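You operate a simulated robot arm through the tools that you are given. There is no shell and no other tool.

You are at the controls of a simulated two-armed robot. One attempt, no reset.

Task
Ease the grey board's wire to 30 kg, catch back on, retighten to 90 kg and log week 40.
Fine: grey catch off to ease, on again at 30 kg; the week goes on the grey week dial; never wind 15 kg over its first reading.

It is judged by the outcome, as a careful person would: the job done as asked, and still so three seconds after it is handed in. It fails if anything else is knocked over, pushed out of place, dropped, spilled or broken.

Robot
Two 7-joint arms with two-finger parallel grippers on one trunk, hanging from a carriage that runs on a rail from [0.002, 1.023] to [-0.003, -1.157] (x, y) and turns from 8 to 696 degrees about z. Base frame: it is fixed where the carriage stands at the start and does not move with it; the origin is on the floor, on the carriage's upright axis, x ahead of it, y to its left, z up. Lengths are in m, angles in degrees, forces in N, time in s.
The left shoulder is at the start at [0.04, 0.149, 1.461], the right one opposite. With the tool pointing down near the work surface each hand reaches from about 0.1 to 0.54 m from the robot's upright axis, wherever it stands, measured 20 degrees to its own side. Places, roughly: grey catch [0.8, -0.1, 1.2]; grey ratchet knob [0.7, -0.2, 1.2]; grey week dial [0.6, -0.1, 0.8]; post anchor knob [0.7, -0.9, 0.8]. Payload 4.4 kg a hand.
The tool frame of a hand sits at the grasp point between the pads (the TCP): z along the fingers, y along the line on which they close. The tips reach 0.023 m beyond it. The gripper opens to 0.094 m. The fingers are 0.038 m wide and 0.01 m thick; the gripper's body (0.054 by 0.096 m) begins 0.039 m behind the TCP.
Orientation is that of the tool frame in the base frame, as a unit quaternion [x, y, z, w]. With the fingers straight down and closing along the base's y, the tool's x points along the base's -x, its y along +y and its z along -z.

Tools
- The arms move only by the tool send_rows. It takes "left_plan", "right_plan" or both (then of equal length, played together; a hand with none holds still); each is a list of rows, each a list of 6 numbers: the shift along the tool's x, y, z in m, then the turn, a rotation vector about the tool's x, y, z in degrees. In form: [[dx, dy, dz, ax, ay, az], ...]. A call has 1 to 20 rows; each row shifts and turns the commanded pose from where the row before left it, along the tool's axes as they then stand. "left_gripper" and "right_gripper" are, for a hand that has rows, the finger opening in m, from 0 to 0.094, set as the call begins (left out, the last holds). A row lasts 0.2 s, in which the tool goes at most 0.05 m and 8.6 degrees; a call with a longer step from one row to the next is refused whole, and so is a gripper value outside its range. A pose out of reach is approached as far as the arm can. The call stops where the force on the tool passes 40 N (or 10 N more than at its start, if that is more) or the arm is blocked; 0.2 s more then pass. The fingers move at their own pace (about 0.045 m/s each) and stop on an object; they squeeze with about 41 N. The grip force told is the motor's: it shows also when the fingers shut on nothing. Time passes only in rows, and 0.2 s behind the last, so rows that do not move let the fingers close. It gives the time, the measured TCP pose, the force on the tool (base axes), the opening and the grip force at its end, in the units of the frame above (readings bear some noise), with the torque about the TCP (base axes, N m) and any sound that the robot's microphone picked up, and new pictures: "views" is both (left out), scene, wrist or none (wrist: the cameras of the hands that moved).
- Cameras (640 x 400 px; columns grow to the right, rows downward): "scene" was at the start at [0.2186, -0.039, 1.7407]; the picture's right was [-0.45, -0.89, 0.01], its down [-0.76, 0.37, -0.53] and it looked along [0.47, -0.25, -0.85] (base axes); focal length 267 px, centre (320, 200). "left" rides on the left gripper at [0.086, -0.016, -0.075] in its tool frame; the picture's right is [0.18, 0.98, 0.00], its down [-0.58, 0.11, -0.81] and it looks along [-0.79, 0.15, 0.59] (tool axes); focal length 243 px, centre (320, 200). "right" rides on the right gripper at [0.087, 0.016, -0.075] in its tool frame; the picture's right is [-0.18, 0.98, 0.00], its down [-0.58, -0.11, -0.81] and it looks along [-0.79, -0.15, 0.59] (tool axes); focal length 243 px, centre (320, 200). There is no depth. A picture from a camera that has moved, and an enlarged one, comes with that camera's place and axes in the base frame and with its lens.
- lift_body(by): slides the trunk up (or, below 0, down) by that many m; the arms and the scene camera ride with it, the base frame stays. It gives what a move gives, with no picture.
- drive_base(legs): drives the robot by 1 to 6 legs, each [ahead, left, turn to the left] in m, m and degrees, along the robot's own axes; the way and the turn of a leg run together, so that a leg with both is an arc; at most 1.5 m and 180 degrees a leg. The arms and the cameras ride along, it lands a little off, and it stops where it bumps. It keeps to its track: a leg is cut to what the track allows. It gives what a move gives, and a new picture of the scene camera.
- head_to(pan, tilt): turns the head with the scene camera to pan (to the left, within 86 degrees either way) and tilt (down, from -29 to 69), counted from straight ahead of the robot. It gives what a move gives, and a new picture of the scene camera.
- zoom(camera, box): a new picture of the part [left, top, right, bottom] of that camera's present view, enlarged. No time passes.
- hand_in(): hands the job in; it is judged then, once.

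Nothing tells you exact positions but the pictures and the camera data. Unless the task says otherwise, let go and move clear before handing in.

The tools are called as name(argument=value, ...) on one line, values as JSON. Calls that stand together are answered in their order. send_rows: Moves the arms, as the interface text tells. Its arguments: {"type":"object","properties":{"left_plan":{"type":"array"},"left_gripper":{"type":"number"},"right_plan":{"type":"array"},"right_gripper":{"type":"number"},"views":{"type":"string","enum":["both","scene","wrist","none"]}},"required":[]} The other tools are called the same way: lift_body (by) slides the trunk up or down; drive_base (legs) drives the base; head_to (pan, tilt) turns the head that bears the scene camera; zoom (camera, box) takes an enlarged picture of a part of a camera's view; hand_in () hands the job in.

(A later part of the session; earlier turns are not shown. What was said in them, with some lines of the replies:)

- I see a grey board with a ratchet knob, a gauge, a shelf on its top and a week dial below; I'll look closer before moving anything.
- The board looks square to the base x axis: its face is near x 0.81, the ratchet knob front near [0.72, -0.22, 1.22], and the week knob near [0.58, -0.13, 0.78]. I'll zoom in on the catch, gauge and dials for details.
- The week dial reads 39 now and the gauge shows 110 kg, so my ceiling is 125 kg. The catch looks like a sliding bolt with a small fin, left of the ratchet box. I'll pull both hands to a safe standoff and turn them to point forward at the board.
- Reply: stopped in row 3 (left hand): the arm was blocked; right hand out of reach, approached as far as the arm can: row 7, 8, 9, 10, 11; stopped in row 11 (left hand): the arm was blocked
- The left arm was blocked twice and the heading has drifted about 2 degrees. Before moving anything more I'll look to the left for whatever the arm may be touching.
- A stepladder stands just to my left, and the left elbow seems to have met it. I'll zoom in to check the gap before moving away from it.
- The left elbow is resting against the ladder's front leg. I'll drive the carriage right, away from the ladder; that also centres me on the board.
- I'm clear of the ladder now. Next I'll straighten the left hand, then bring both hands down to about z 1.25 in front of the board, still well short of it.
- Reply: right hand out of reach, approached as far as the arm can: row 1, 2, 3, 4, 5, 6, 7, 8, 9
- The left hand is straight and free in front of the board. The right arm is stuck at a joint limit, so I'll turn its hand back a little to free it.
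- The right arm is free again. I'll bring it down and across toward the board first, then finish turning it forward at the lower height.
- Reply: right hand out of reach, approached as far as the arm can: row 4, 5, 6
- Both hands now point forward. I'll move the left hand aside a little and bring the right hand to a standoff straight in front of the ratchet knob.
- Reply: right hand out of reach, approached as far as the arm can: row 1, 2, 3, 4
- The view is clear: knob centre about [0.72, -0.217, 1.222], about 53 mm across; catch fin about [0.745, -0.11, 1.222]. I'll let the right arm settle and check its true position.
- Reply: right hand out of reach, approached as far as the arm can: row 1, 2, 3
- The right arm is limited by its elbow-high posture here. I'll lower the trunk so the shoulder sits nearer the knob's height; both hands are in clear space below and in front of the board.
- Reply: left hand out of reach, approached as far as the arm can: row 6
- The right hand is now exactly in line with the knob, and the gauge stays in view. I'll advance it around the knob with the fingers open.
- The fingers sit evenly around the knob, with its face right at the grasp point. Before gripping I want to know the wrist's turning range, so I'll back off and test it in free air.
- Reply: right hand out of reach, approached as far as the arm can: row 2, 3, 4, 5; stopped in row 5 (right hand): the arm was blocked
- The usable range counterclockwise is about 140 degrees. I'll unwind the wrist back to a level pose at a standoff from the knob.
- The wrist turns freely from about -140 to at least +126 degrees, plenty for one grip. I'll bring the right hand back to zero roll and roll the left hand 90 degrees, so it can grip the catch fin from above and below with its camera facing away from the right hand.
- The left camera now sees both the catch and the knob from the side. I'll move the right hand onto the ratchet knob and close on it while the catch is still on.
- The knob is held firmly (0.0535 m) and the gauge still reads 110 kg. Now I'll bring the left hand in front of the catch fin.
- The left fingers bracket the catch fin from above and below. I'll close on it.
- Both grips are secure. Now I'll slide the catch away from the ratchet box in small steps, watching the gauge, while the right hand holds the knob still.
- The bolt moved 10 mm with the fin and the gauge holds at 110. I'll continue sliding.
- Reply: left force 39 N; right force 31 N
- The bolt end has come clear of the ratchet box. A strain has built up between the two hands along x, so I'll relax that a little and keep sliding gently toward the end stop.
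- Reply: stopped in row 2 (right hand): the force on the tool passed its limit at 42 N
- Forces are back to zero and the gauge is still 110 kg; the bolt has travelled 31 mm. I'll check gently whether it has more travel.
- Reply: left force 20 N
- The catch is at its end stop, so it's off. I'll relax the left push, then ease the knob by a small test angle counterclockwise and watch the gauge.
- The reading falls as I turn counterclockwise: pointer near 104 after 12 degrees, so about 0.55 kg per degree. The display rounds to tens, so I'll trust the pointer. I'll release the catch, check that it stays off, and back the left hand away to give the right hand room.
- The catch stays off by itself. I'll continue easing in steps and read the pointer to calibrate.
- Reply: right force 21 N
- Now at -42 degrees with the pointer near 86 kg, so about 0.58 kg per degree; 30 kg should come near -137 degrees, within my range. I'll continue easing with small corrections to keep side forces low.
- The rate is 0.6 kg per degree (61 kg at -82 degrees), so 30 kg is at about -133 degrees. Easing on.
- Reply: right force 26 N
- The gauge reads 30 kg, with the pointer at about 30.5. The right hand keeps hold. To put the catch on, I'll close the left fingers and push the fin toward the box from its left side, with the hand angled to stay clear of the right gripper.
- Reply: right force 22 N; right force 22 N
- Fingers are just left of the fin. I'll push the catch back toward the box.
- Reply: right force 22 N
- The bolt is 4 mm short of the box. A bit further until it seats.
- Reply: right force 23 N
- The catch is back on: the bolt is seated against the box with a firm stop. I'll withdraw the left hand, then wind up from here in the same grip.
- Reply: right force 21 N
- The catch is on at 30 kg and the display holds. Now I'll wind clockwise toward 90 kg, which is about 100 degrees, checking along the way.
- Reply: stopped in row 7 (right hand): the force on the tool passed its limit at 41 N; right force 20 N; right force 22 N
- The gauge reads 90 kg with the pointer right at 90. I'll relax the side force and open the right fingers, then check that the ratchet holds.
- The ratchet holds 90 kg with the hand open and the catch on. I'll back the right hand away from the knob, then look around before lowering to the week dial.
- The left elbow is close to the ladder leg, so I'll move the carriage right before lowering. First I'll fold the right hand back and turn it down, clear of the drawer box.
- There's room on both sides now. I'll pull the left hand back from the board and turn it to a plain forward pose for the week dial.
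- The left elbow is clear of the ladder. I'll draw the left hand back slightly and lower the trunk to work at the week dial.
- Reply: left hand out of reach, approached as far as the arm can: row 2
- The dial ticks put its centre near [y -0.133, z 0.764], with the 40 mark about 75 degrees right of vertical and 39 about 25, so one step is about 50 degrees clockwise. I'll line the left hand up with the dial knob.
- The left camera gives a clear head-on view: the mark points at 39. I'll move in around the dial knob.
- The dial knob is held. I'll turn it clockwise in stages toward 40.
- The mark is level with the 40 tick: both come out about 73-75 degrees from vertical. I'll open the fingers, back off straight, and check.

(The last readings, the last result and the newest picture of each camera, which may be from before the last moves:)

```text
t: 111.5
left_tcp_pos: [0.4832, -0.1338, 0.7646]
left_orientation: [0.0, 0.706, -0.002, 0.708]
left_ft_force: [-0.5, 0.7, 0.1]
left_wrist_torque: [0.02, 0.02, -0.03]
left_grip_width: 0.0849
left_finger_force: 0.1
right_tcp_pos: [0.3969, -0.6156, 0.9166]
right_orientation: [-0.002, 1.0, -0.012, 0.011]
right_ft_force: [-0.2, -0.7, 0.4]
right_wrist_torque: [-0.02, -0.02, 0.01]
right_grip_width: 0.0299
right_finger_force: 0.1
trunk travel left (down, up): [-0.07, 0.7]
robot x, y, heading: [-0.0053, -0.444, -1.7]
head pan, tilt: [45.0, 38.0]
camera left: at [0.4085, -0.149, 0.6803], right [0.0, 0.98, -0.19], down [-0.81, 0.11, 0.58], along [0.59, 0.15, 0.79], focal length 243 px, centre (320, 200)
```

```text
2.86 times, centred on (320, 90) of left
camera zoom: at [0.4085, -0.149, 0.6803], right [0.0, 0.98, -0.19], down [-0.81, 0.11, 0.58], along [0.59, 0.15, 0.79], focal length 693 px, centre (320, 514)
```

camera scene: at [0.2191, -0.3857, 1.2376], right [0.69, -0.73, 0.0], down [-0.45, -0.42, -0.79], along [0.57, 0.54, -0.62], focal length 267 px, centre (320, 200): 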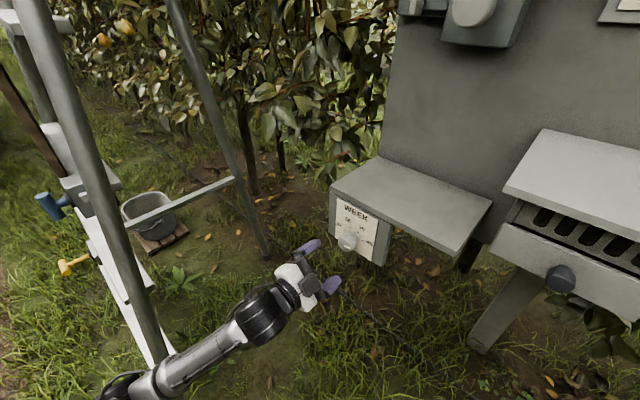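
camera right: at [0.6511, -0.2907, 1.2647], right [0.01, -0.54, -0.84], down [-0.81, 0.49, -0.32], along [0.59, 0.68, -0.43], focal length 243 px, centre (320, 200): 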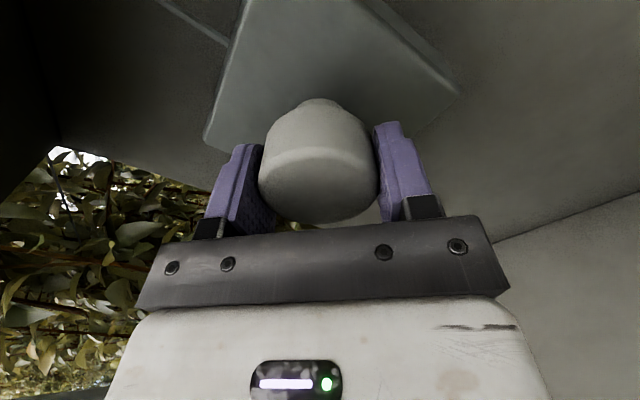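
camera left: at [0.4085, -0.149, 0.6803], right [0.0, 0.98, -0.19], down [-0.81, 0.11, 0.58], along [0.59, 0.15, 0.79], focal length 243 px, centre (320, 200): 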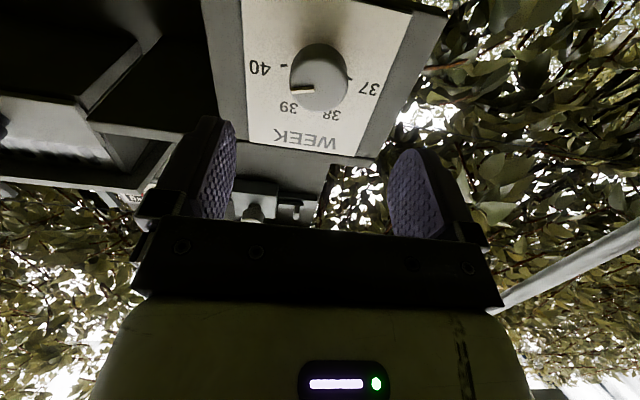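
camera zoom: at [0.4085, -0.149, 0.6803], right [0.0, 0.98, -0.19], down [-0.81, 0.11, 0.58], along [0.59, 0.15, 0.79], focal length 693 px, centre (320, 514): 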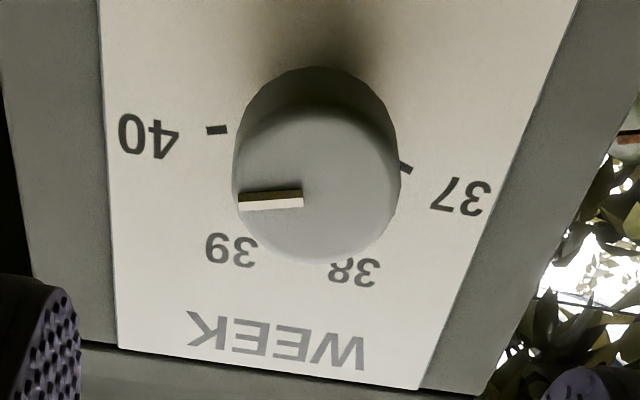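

The head-on view confirms the mark points at 40. Now I'll take the left hand further aside and look up at the gauge and catch for a final check.

send_rows(left_plan=[[0, -0.03, -0.005, 0, 0, 0], [0, -0.03, -0.005, 0, 0, 0], [0, -0.03, -0.005, 0, 0, 0]], views="none")

head_to(pan=20, tilt=5)

zoom(camera="scene", box=[200, 60, 520, 260])

```text
t: 112.3
left_tcp_pos: [0.4673, -0.2274, 0.7638]
left_orientation: [0.0, 0.706, -0.001, 0.708]
left_ft_force: [-0.3, 0.4, -0.9]
left_wrist_torque: [-0.02, -0.01, 0.05]
left_grip_width: 0.0849
left_finger_force: 0.1
right_tcp_pos: [0.3954, -0.6168, 0.9171]
right_orientation: [-0.001, 1.0, -0.014, 0.01]
right_ft_force: [0.0, 0.2, 0.3]
right_wrist_torque: [0.03, 0.01, 0.02]
right_grip_width: 0.0301
right_finger_force: 0.0
trunk travel left (down, up): [-0.07, 0.7]
robot x, y, heading: [-0.0017, -0.4447, -1.7]
head pan, tilt: [45.0, 38.0]
```

```text
t: 113.3
left_tcp_pos: [0.468, -0.2241, 0.7637]
left_orientation: [0.001, 0.706, -0.001, 0.708]
left_ft_force: [0.1, -0.6, 0.6]
left_wrist_torque: [0.01, 0.02, 0.0]
left_grip_width: 0.0852
left_finger_force: 0.0
right_tcp_pos: [0.3967, -0.615, 0.9175]
right_orientation: [-0.002, 1.0, -0.012, 0.011]
right_ft_force: [0.4, -0.4, 0.5]
right_wrist_torque: [0.01, -0.01, 0.0]
right_grip_width: 0.0302
right_finger_force: 0.0
trunk travel left (down, up): [-0.07, 0.7]
robot x, y, heading: [-0.0017, -0.4425, -1.4]
head pan, tilt: [20.0, 5.0]
camera scene: at [0.2436, -0.4159, 1.2904], right [0.32, -0.95, 0.0], down [-0.08, -0.03, -1.0], along [0.95, 0.31, -0.09], focal length 267 px, centre (320, 200)
```

scene: 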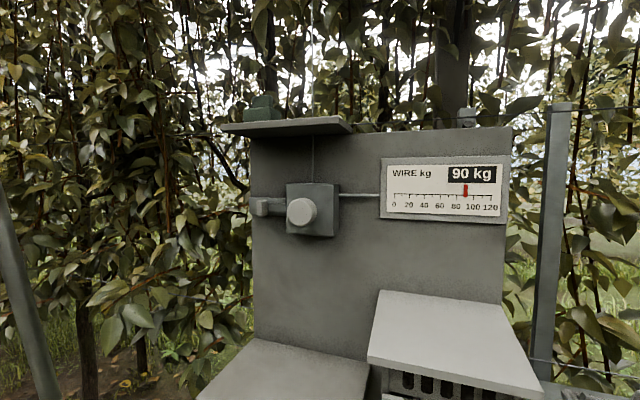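

```text
2.00 times, centred on (360, 160) of scene
camera zoom: at [0.2436, -0.4159, 1.2904], right [0.32, -0.95, 0.0], down [-0.08, -0.03, -1.0], along [0.95, 0.31, -0.09], focal length 534 px, centre (240, 280)
```

zoom: 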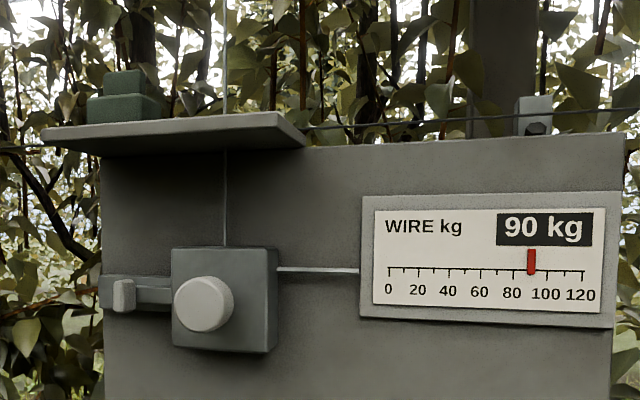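

Final check: the gauge reads 90 kg, the catch is seated against the box, the week dial mark is at 40, and both hands are clear. I'm handing the job in.

hand_in()

```text
The job is handed in.
```

I eased the grey board's wire to 30 kg, put the catch back on there and retightened it to 90 kg. The grey week dial is now at 40. I've handed the job in, but no verdict has come back yet.

- **Easing:** I held the ratchet knob while I slid the catch off, then let the wire down from 110 kg. The display showed 30 kg, with the pointer at about 30.5, when I pushed the catch back on.
- **Retightening:** I wound up from there with the catch on. The ratchet held 90 kg after I let go, and the reading never went above the starting 110 kg.
- **Week dial:** I turned it from 39 to 40. The mark lines up with the 40 tick to within about 3 degrees.
- **Ladder contact:** early on, my left elbow touched the front leg of the stepladder and the arm stopped. I drove away from it. The ladder was still standing afterwards, but I can't rule out that it shifted slightly.

I didn't touch the drawer or the anchor knob, and both hands were clear of the board when I handed in.
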